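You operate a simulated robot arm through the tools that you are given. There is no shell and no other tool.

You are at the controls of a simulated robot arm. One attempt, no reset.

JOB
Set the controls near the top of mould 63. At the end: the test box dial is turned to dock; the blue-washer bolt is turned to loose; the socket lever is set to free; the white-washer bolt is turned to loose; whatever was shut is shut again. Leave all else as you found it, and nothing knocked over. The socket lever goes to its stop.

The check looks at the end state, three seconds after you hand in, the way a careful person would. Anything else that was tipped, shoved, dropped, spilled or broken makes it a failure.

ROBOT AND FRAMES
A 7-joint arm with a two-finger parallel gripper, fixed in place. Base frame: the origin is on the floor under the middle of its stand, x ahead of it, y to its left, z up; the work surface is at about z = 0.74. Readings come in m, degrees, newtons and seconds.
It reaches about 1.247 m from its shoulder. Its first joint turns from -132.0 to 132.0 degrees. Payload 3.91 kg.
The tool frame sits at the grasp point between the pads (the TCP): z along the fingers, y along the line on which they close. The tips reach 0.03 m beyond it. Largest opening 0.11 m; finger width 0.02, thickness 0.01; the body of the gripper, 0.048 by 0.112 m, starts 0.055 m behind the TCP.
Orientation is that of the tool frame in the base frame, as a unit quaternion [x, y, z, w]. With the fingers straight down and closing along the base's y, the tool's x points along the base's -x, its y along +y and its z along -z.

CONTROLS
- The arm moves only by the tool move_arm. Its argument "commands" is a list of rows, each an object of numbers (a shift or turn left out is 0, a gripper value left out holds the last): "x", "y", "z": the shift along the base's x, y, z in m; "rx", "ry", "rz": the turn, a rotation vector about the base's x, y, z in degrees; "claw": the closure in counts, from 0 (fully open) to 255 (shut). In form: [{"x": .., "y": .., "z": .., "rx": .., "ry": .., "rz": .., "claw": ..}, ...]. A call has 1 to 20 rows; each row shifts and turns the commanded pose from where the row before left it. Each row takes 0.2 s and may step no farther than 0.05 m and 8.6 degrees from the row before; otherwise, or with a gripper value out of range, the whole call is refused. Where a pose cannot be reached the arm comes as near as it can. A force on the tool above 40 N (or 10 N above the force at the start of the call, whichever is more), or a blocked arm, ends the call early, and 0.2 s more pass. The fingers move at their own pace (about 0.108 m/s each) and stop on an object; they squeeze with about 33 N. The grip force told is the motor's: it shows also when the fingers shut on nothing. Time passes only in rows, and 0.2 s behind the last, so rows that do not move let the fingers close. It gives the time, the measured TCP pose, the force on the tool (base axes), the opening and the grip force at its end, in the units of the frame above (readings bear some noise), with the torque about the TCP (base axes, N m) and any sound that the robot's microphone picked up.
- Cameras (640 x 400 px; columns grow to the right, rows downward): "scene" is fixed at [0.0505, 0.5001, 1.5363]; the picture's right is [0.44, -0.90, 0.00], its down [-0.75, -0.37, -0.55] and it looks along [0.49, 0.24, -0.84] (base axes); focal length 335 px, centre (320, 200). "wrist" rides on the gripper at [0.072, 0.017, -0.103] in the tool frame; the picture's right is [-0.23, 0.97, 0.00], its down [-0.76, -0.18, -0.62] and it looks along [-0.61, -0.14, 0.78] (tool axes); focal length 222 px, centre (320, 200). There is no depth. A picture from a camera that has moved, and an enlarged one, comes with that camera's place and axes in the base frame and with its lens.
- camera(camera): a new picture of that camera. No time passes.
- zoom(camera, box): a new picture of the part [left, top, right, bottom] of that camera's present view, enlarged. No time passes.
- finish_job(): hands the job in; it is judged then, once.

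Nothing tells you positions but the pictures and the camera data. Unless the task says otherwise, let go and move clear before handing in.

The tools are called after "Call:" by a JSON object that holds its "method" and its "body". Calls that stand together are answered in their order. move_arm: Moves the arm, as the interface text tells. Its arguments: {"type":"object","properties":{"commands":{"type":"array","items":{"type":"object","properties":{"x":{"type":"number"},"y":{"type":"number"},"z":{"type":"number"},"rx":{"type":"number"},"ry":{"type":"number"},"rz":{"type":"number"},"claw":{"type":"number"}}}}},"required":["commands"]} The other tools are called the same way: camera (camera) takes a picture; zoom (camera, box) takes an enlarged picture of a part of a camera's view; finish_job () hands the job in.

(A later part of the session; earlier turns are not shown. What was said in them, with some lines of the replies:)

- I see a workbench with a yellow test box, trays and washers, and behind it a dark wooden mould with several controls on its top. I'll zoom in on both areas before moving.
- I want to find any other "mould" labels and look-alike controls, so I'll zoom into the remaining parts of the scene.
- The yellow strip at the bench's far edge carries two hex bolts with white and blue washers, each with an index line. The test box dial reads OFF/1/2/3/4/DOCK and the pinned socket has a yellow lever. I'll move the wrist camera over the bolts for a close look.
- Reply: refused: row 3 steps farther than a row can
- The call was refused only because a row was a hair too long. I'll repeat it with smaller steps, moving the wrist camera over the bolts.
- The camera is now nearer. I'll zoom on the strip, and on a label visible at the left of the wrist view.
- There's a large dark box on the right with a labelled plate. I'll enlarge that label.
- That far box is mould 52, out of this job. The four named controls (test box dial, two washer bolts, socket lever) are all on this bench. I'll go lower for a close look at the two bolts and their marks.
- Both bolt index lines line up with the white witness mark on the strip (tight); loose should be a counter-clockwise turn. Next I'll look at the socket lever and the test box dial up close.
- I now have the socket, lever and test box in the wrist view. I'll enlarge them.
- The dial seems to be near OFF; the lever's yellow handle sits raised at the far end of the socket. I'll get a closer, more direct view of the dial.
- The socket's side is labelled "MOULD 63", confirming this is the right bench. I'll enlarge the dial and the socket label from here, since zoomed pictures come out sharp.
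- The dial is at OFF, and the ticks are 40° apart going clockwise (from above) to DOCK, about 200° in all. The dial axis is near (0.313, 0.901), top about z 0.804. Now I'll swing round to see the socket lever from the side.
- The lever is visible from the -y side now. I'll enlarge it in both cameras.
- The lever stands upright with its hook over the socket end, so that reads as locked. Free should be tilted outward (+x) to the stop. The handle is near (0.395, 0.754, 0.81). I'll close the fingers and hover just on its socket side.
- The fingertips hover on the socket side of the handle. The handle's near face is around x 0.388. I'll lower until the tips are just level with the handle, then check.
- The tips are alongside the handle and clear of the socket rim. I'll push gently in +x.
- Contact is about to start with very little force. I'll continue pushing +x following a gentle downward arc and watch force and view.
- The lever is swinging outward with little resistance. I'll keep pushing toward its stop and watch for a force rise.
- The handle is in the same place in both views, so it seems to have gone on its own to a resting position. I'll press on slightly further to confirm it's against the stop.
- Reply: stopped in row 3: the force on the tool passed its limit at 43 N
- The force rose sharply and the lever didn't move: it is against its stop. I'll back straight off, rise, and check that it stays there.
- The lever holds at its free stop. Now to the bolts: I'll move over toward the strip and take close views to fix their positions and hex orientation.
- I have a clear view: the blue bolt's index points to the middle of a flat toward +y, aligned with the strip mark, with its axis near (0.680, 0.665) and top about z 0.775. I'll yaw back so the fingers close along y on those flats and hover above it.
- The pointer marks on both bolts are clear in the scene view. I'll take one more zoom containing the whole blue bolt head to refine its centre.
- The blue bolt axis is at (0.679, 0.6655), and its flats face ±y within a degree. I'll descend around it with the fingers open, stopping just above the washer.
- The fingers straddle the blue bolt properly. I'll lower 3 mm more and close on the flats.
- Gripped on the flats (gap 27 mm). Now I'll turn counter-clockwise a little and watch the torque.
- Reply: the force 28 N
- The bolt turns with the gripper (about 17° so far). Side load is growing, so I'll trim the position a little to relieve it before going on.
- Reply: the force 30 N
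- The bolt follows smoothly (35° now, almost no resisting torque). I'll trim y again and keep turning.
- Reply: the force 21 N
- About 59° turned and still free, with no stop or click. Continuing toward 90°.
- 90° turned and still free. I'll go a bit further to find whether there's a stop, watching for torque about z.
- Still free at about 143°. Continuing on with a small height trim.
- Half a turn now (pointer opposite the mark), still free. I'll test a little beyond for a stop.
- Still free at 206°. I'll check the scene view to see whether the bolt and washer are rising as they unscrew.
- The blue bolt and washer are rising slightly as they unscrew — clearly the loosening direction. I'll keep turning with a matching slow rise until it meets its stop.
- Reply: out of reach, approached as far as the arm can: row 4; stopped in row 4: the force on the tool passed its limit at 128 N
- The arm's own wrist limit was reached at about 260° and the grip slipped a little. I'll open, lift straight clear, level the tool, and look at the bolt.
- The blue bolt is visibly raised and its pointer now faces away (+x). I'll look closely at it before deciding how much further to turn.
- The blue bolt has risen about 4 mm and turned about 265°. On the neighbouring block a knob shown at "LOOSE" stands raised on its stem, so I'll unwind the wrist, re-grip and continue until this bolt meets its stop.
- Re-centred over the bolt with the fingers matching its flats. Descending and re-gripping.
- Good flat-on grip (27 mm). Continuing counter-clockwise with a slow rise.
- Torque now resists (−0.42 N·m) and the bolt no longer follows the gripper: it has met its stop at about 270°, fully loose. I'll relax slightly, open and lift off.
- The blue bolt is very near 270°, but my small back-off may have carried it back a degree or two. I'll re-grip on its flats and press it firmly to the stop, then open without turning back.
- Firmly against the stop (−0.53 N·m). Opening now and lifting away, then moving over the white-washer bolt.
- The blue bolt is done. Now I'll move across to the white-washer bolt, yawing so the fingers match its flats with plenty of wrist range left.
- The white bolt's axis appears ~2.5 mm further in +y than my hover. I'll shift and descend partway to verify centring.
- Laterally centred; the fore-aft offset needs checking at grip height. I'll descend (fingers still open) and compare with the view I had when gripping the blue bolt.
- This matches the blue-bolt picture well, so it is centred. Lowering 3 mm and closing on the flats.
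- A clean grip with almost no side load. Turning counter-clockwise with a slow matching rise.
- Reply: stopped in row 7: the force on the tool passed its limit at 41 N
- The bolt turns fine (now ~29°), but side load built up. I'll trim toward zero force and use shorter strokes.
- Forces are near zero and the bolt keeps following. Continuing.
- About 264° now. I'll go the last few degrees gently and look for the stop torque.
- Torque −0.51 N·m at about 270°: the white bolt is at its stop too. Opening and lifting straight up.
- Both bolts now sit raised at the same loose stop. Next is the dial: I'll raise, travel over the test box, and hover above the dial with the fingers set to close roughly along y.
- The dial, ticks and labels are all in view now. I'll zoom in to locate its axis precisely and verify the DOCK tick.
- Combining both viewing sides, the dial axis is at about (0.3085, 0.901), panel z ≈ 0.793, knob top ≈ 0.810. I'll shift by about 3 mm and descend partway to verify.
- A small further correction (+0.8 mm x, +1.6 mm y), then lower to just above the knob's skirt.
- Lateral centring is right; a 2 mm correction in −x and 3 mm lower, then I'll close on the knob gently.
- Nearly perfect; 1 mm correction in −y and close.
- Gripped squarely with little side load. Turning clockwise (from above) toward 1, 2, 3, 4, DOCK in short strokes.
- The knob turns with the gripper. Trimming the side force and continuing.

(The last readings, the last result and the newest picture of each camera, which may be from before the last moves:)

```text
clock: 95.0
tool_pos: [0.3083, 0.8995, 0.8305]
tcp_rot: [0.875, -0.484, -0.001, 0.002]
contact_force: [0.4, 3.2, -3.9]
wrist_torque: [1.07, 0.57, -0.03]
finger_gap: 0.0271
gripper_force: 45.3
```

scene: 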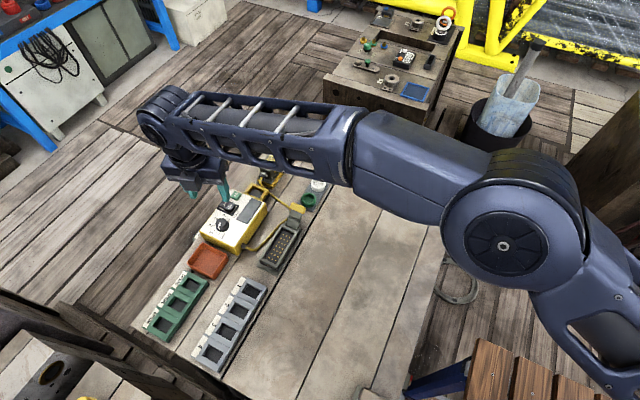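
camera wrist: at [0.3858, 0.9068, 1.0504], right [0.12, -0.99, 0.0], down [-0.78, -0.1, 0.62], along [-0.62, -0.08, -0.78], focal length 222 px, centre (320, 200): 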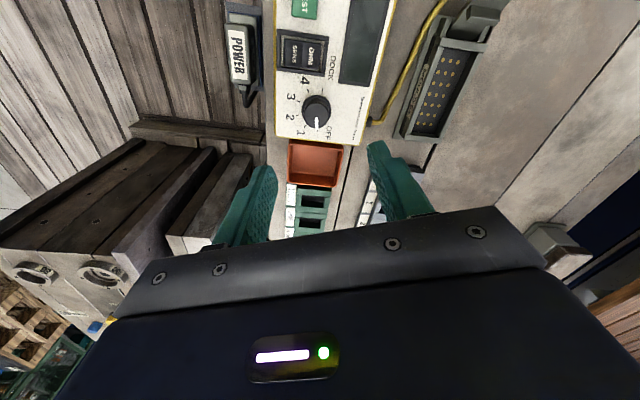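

A tilting moment appeared; let me look before continuing.

Call:
{"method": "zoom", "body": {"camera": "wrist", "box": [240, 90, 400, 220]}}

Call:
{"method": "zoom", "body": {"camera": "scene", "box": [190, 180, 270, 250]}}

```text
3.08 times, centred on (320, 155) of wrist
camera zoom: at [0.333, 0.8305, 0.934], right [-0.95, -0.32, 0.0], down [-0.25, 0.74, 0.62], along [-0.2, 0.59, -0.78], focal length 684 px, centre (320, 338)
```

zoom: 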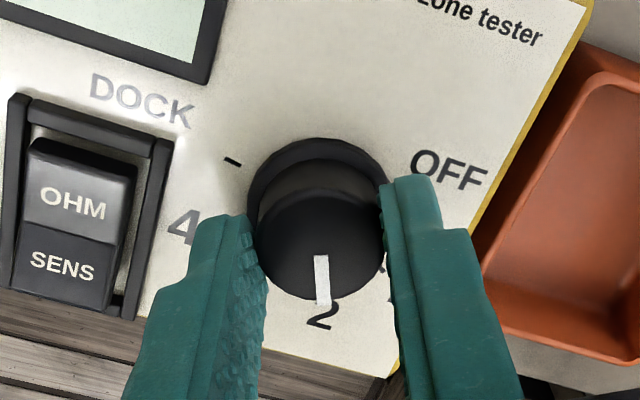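

```text
5.71 times, centred on (230, 215) of scene
camera zoom: at [0.0505, 0.5001, 1.5363], right [0.44, -0.9, 0.0], down [-0.75, -0.37, -0.55], along [0.49, 0.24, -0.84], focal length 1913 px, centre (834, 114)
```

zoom: 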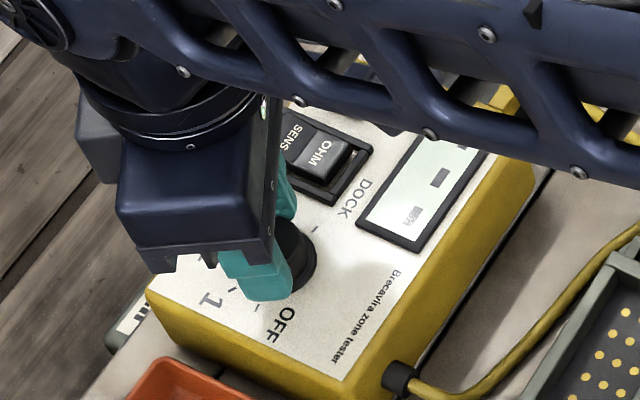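

Nothing is touching except the knob; the pointer is at 2 and the display has lit up. Continuing in short strokes.

Call:
{"method": "move_arm", "body": {"commands": [{"rz": -4}, {"rz": -4}, {"rz": -4}, {}]}}

Call:
{"method": "zoom", "body": {"camera": "wrist", "box": [240, 90, 400, 220]}}

```text
clock: 96.0
tool_pos: [0.3085, 0.9007, 0.8308]
tcp_rot: [0.819, -0.573, 0.001, 0.0]
contact_force: [-2.8, 10.4, -6.9]
wrist_torque: [0.69, 0.24, -0.03]
finger_gap: 0.0271
gripper_force: 44.9
```

```text
3.08 times, centred on (320, 155) of wrist
camera zoom: at [0.3177, 0.827, 0.9341], right [-0.99, -0.12, 0.0], down [-0.09, 0.78, 0.62], along [-0.08, 0.62, -0.78], focal length 684 px, centre (320, 338)
```

zoom: 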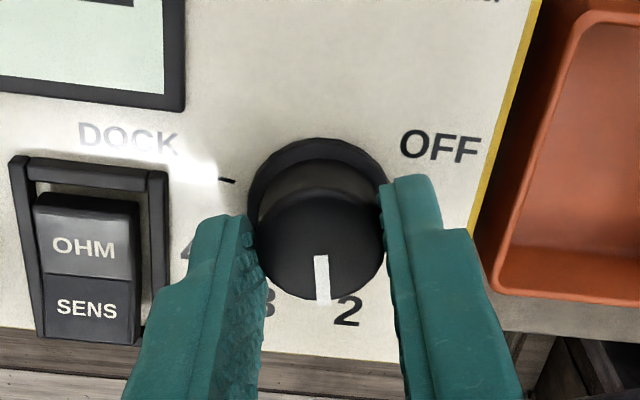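

Call:
{"method": "move_arm", "body": {"commands": [{"y": 0.0005, "z": -0.0003, "rz": -5}, {"rz": -5}, {"rz": -5}, {}]}}

Call:
{"method": "zoom", "body": {"camera": "wrist", "box": [240, 90, 400, 220]}}

```text
clock: 97.0
tool_pos: [0.309, 0.9002, 0.8294]
tcp_rot: [0.738, -0.675, 0.001, 0.001]
contact_force: [-3.9, -10.7, 3.9]
wrist_torque: [-0.91, 0.02, -0.01]
finger_gap: 0.0272
gripper_force: 45.2
```

```text
3.08 times, centred on (320, 155) of wrist
camera zoom: at [0.298, 0.8274, 0.9342], right [-0.99, 0.14, 0.0], down [0.11, 0.78, 0.62], along [0.09, 0.62, -0.78], focal length 684 px, centre (320, 338)
```

zoom: 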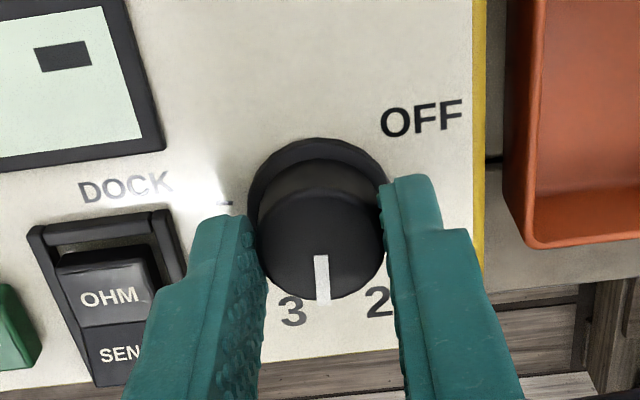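

Call:
{"method": "move_arm", "body": {"commands": [{"x": -0.0002, "y": -0.0005, "z": 0.0002, "rz": -5}, {"rz": -5}, {"rz": -5}, {}]}}

```text
clock: 98.0
tool_pos: [0.3076, 0.9007, 0.83]
tcp_rot: [-0.643, 0.766, 0.0, 0.0]
contact_force: [-5.5, -9.1, 3.7]
wrist_torque: [-0.78, 0.31, 0.01]
finger_gap: 0.027
gripper_force: 45.1
```

Call:
{"method": "move_arm", "body": {"commands": [{"x": -0.0003, "y": -0.0004, "z": 0.0002, "rz": -5}, {"rz": -5}, {"rz": -5}, {}]}}

Call:
{"method": "zoom", "body": {"camera": "wrist", "box": [240, 90, 400, 220]}}

```text
clock: 99.0
tool_pos: [0.3097, 0.8998, 0.831]
tcp_rot: [-0.538, 0.843, 0.0, -0.001]
contact_force: [-4.3, 16.4, -4.6]
wrist_torque: [1.5, -0.37, 0.03]
finger_gap: 0.0271
gripper_force: 45.2
```

```text
3.08 times, centred on (320, 155) of wrist
camera zoom: at [0.2624, 0.8421, 0.934], right [-0.79, 0.62, 0.0], down [0.48, 0.62, 0.62], along [0.38, 0.49, -0.78], focal length 684 px, centre (320, 338)
```

zoom: 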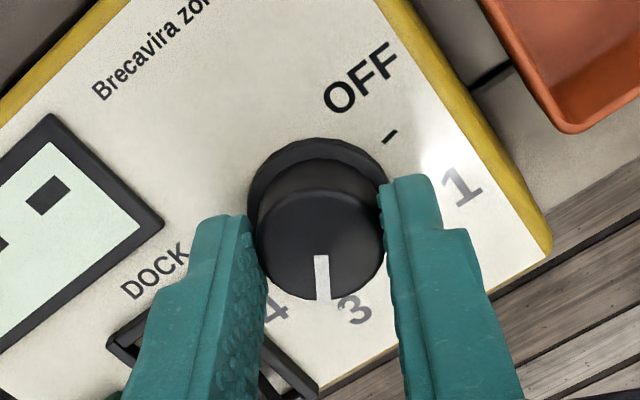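

Now past 3 (135° turned). Trimming y and continuing.

Call:
{"method": "move_arm", "body": {"commands": [{"x": -0.0002, "y": 0.0007, "z": -0.0002, "rz": -4}, {"rz": -5}, {"rz": -5}, {}]}}

```text
clock: 100.0
tool_pos: [0.3089, 0.9015, 0.8312]
tcp_rot: [-0.432, 0.902, -0.001, -0.001]
contact_force: [-9.7, -10.7, 6.4]
wrist_torque: [-0.82, 0.68, -0.02]
finger_gap: 0.027
gripper_force: 45.0
```

Call:
{"method": "move_arm", "body": {"commands": [{"x": -0.0004, "y": -0.0004, "z": 0.0003, "rz": -4}, {"rz": -5}, {"rz": -5}, {}]}}

Call:
{"method": "zoom", "body": {"camera": "wrist", "box": [240, 90, 400, 220]}}

```text
clock: 101.0
tool_pos: [0.3078, 0.9, 0.8298]
tcp_rot: [-0.318, 0.948, 0.0, 0.001]
contact_force: [-4.8, 2.2, -3.8]
wrist_torque: [0.07, 0.46, 0.0]
finger_gap: 0.0271
gripper_force: 45.5
```

```text
3.08 times, centred on (320, 155) of wrist
camera zoom: at [0.24, 0.8708, 0.9341], right [-0.41, 0.91, 0.0], down [0.72, 0.32, 0.62], along [0.57, 0.25, -0.78], focal length 684 px, centre (320, 338)
```

zoom: 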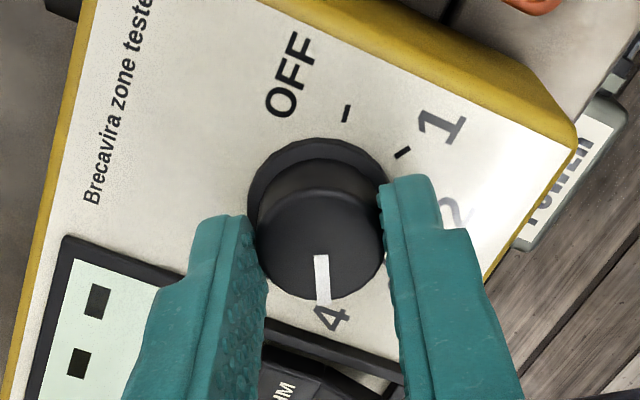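

At 4 now (163°). Another 37° to DOCK.

Call:
{"method": "move_arm", "body": {"commands": [{"x": -0.0003, "y": 0.0001, "z": -0.0002, "rz": -5}, {"rz": -5}, {"rz": -5}, {}]}}

```text
clock: 102.0
tool_pos: [0.3095, 0.9001, 0.8306]
tcp_rot: [-0.192, 0.981, 0.0, 0.0]
contact_force: [-1.1, -4.3, -0.2]
wrist_torque: [-0.02, -0.47, -0.03]
finger_gap: 0.0273
gripper_force: 44.8
```

Call:
{"method": "move_arm", "body": {"commands": [{"y": -0.0002, "rz": -5}, {"rz": -5}, {"rz": -5}, {}]}}

Call:
{"method": "zoom", "body": {"camera": "wrist", "box": [240, 90, 400, 220]}}

```text
clock: 103.0
tool_pos: [0.3079, 0.9006, 0.8314]
tcp_rot: [-0.061, 0.998, 0.001, 0.0]
contact_force: [1.3, 10.2, -0.5]
wrist_torque: [0.32, 0.26, -0.01]
finger_gap: 0.0274
gripper_force: 45.5
```

```text
3.08 times, centred on (320, 155) of wrist
camera zoom: at [0.234, 0.909, 0.9341], right [0.11, 0.99, 0.0], down [0.78, -0.08, 0.62], along [0.62, -0.07, -0.78], focal length 684 px, centre (320, 338)
```

zoom: 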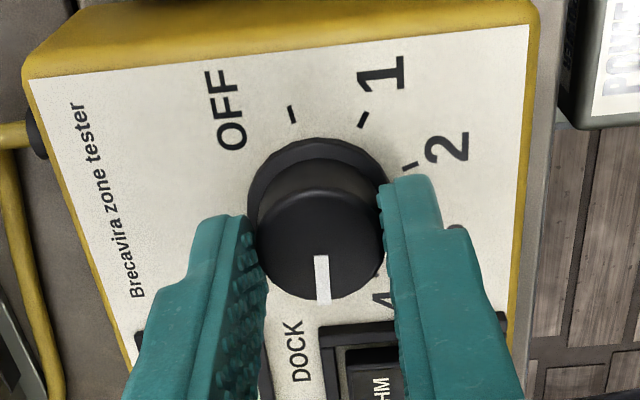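

About 193° turned; 7° remain. Finishing the turn and checking for an end stop.

Call:
{"method": "move_arm", "body": {"commands": [{"y": 0.0005, "rz": -4}, {"rz": -3}, {}]}}

Call:
{"method": "zoom", "body": {"camera": "wrist", "box": [240, 90, 400, 220]}}

```text
clock: 103.8
tool_pos: [0.3091, 0.9009, 0.8303]
tcp_rot: [-0.001, 1.0, 0.0, -0.001]
contact_force: [0.9, 3.6, 5.9]
wrist_torque: [0.01, 0.14, -0.03]
finger_gap: 0.027
gripper_force: 45.0
```

```text
3.08 times, centred on (320, 155) of wrist
camera zoom: at [0.2355, 0.918, 0.9341], right [0.23, 0.97, 0.0], down [0.76, -0.18, 0.62], along [0.61, -0.14, -0.78], focal length 684 px, centre (320, 338)
```

zoom: 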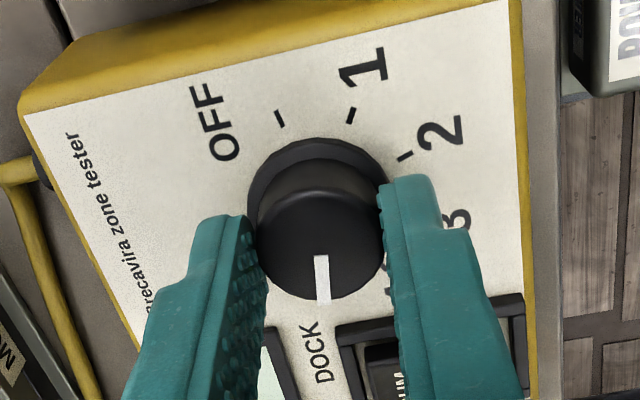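

200° turned. I'll open, lift straight up and check the pointer against the DOCK tick.

Call:
{"method": "move_arm", "body": {"commands": [{"claw": 110}, {}, {}, {"z": 0.01}, {"z": 0.03}, {"z": 0.04}, {"z": 0.03}, {}]}}

Call:
{"method": "zoom", "body": {"camera": "wrist", "box": [270, 70, 370, 150]}}

Call:
{"method": "zoom", "body": {"camera": "scene", "box": [190, 180, 270, 250]}}

```text
clock: 105.6
tool_pos: [0.3081, 0.9008, 0.9396]
tcp_rot: [-0.001, 1.0, -0.001, -0.001]
contact_force: [-0.7, 1.0, -0.5]
wrist_torque: [-0.02, 0.0, -0.04]
finger_gap: 0.0626
gripper_force: 0.2
```

```text
5.00 times, centred on (320, 110) of wrist
camera zoom: at [0.2349, 0.9186, 1.0433], right [0.23, 0.97, 0.0], down [0.76, -0.18, 0.62], along [0.61, -0.14, -0.78], focal length 1111 px, centre (320, 650)
```

zoom: 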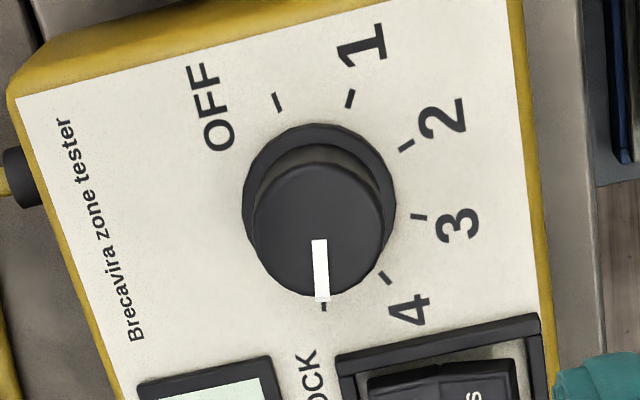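

```text
5.71 times, centred on (230, 215) of scene
camera zoom: at [0.0505, 0.5001, 1.5363], right [0.44, -0.9, 0.0], down [-0.75, -0.37, -0.55], along [0.49, 0.24, -0.84], focal length 1913 px, centre (834, 114)
```

zoom: 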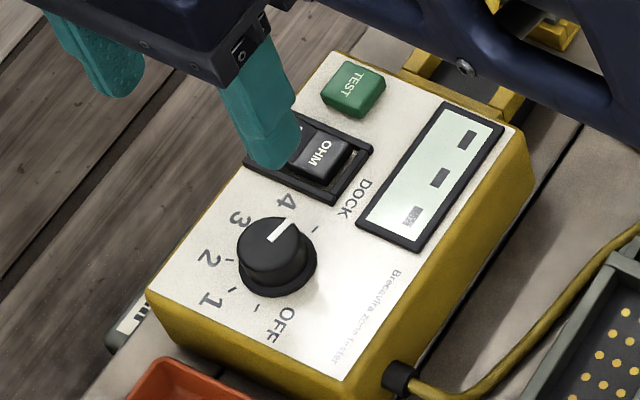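

The pointer sits right on the DOCK tick (−10.9° measured against −10° expected). I'll retreat to near the start pose, clear of the bench, and check everything in the scene.

Call:
{"method": "move_arm", "body": {"commands": [{"z": 0.04}, {"z": 0.04}, {"z": 0.04, "y": -0.02}, {"x": 0.015, "y": -0.04}, {"x": 0.015, "y": -0.04}, {"x": 0.015, "y": -0.04}, {"x": 0.015, "y": -0.04}, {"x": 0.015, "y": -0.04}, {"x": 0.015, "y": -0.04}, {"x": 0.015, "y": -0.04}, {"x": 0.015, "y": -0.04}, {"x": 0.015, "y": -0.04}, {"x": 0.015, "y": -0.04, "claw": 0}, {"y": -0.02}, {}, {}]}}

Call:
{"method": "camera", "body": {"camera": "scene"}}

Call:
{"method": "zoom", "body": {"camera": "scene", "box": [180, 120, 400, 260]}}

Call:
{"method": "zoom", "body": {"camera": "scene", "box": [190, 180, 270, 250]}}

Call:
{"method": "zoom", "body": {"camera": "scene", "box": [250, 180, 330, 260]}}

Call:
{"method": "zoom", "body": {"camera": "scene", "box": [300, 120, 390, 180]}}

```text
clock: 109.0
tool_pos: [0.4589, 0.4619, 1.0596]
tcp_rot: [-0.001, 1.0, 0.0, -0.001]
contact_force: [0.2, -1.2, 0.9]
wrist_torque: [0.0, -0.02, 0.0]
finger_gap: 0.11
gripper_force: 0.0
```

```text
taken
```

scene: 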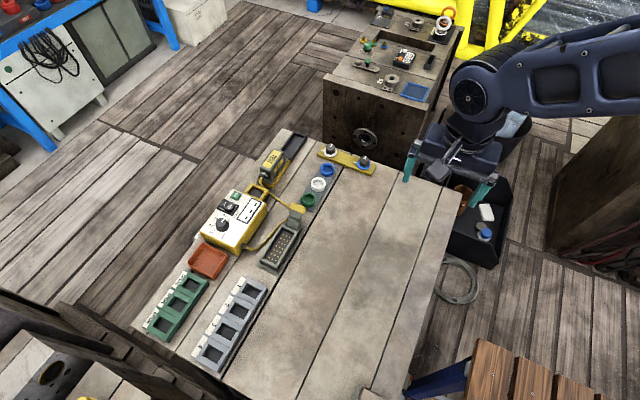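

```text
2.86 times, centred on (290, 190) of scene
camera zoom: at [0.0505, 0.5001, 1.5363], right [0.44, -0.9, 0.0], down [-0.75, -0.37, -0.55], along [0.49, 0.24, -0.84], focal length 957 px, centre (406, 229)
```

zoom: 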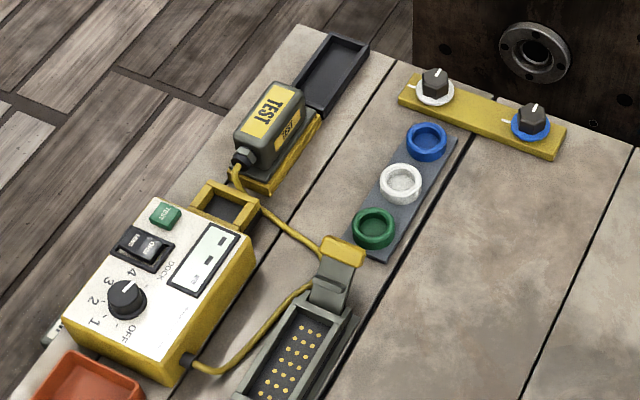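

```text
5.71 times, centred on (230, 215) of scene
camera zoom: at [0.0505, 0.5001, 1.5363], right [0.44, -0.9, 0.0], down [-0.75, -0.37, -0.55], along [0.49, 0.24, -0.84], focal length 1913 px, centre (834, 114)
```

zoom: 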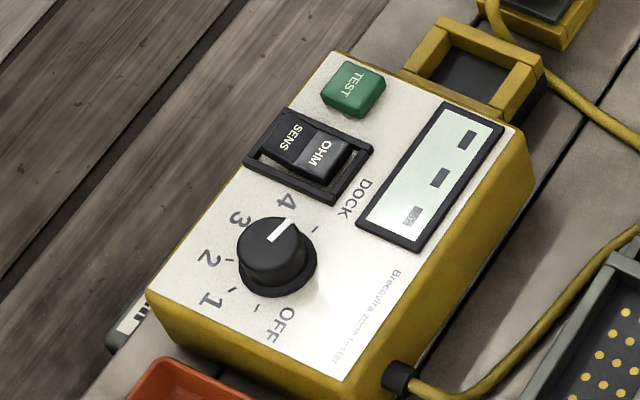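

```text
5.00 times, centred on (290, 220) of scene
camera zoom: at [0.0505, 0.5001, 1.5363], right [0.44, -0.9, 0.0], down [-0.75, -0.37, -0.55], along [0.49, 0.24, -0.84], focal length 1674 px, centre (470, 100)
```

zoom: 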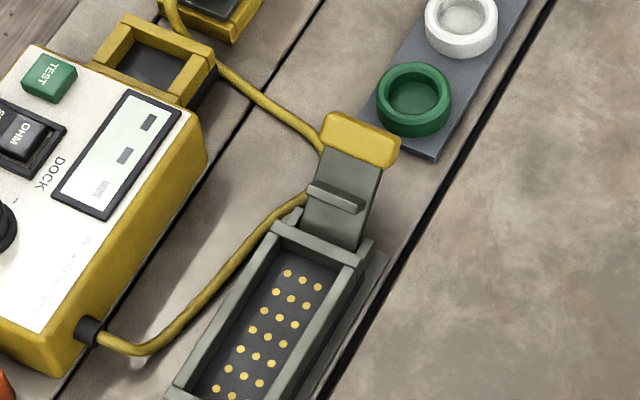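

```text
6.67 times, centred on (345, 150) of scene
camera zoom: at [0.0505, 0.5001, 1.5363], right [0.44, -0.9, 0.0], down [-0.75, -0.37, -0.55], along [0.49, 0.24, -0.84], focal length 2232 px, centre (153, 533)
```

zoom: 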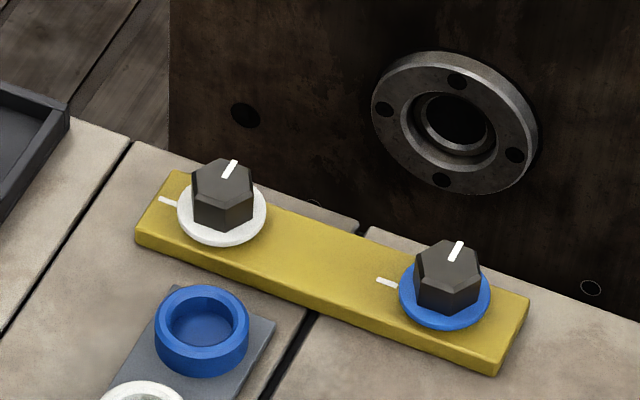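

Everything checks out: the dial points at DOCK, both bolts sit at their loose stops, and the lever rests at its free stop. Nothing else appears moved and the arm is clear, so I'm handing the job in.

Call:
{"method": "finish_job", "body": {}}

```text
The job is handed in.
```

The job is handed in with all four controls set. The final scene pictures show nothing else on the bench moved or knocked over.

- **Test box dial:** turned 200° clockwise from OFF, and the pointer sits on the DOCK tick. The display lit up once the dial left OFF.
- **Blue-washer and white-washer bolts:** both turned about 270° counter-clockwise to their stops, and both now sit about 4 mm raised. The strip has no loose or tight labels. I took the aligned marks as tight and the far stop as loose.
- **Socket lever:** swung outward to its stop, where it stayed. It has no label either. I read upright, with its hook over the socket, as locked and outward as free.
- **Anything shut:** I found nothing shut over these controls, so there was nothing to open or close again.

While turning the blue bolt, the arm reached its own wrist limit. The grip slipped with a brief 128 N force spike. I re-gripped and finished the turn, and saw no damage to the bolt.
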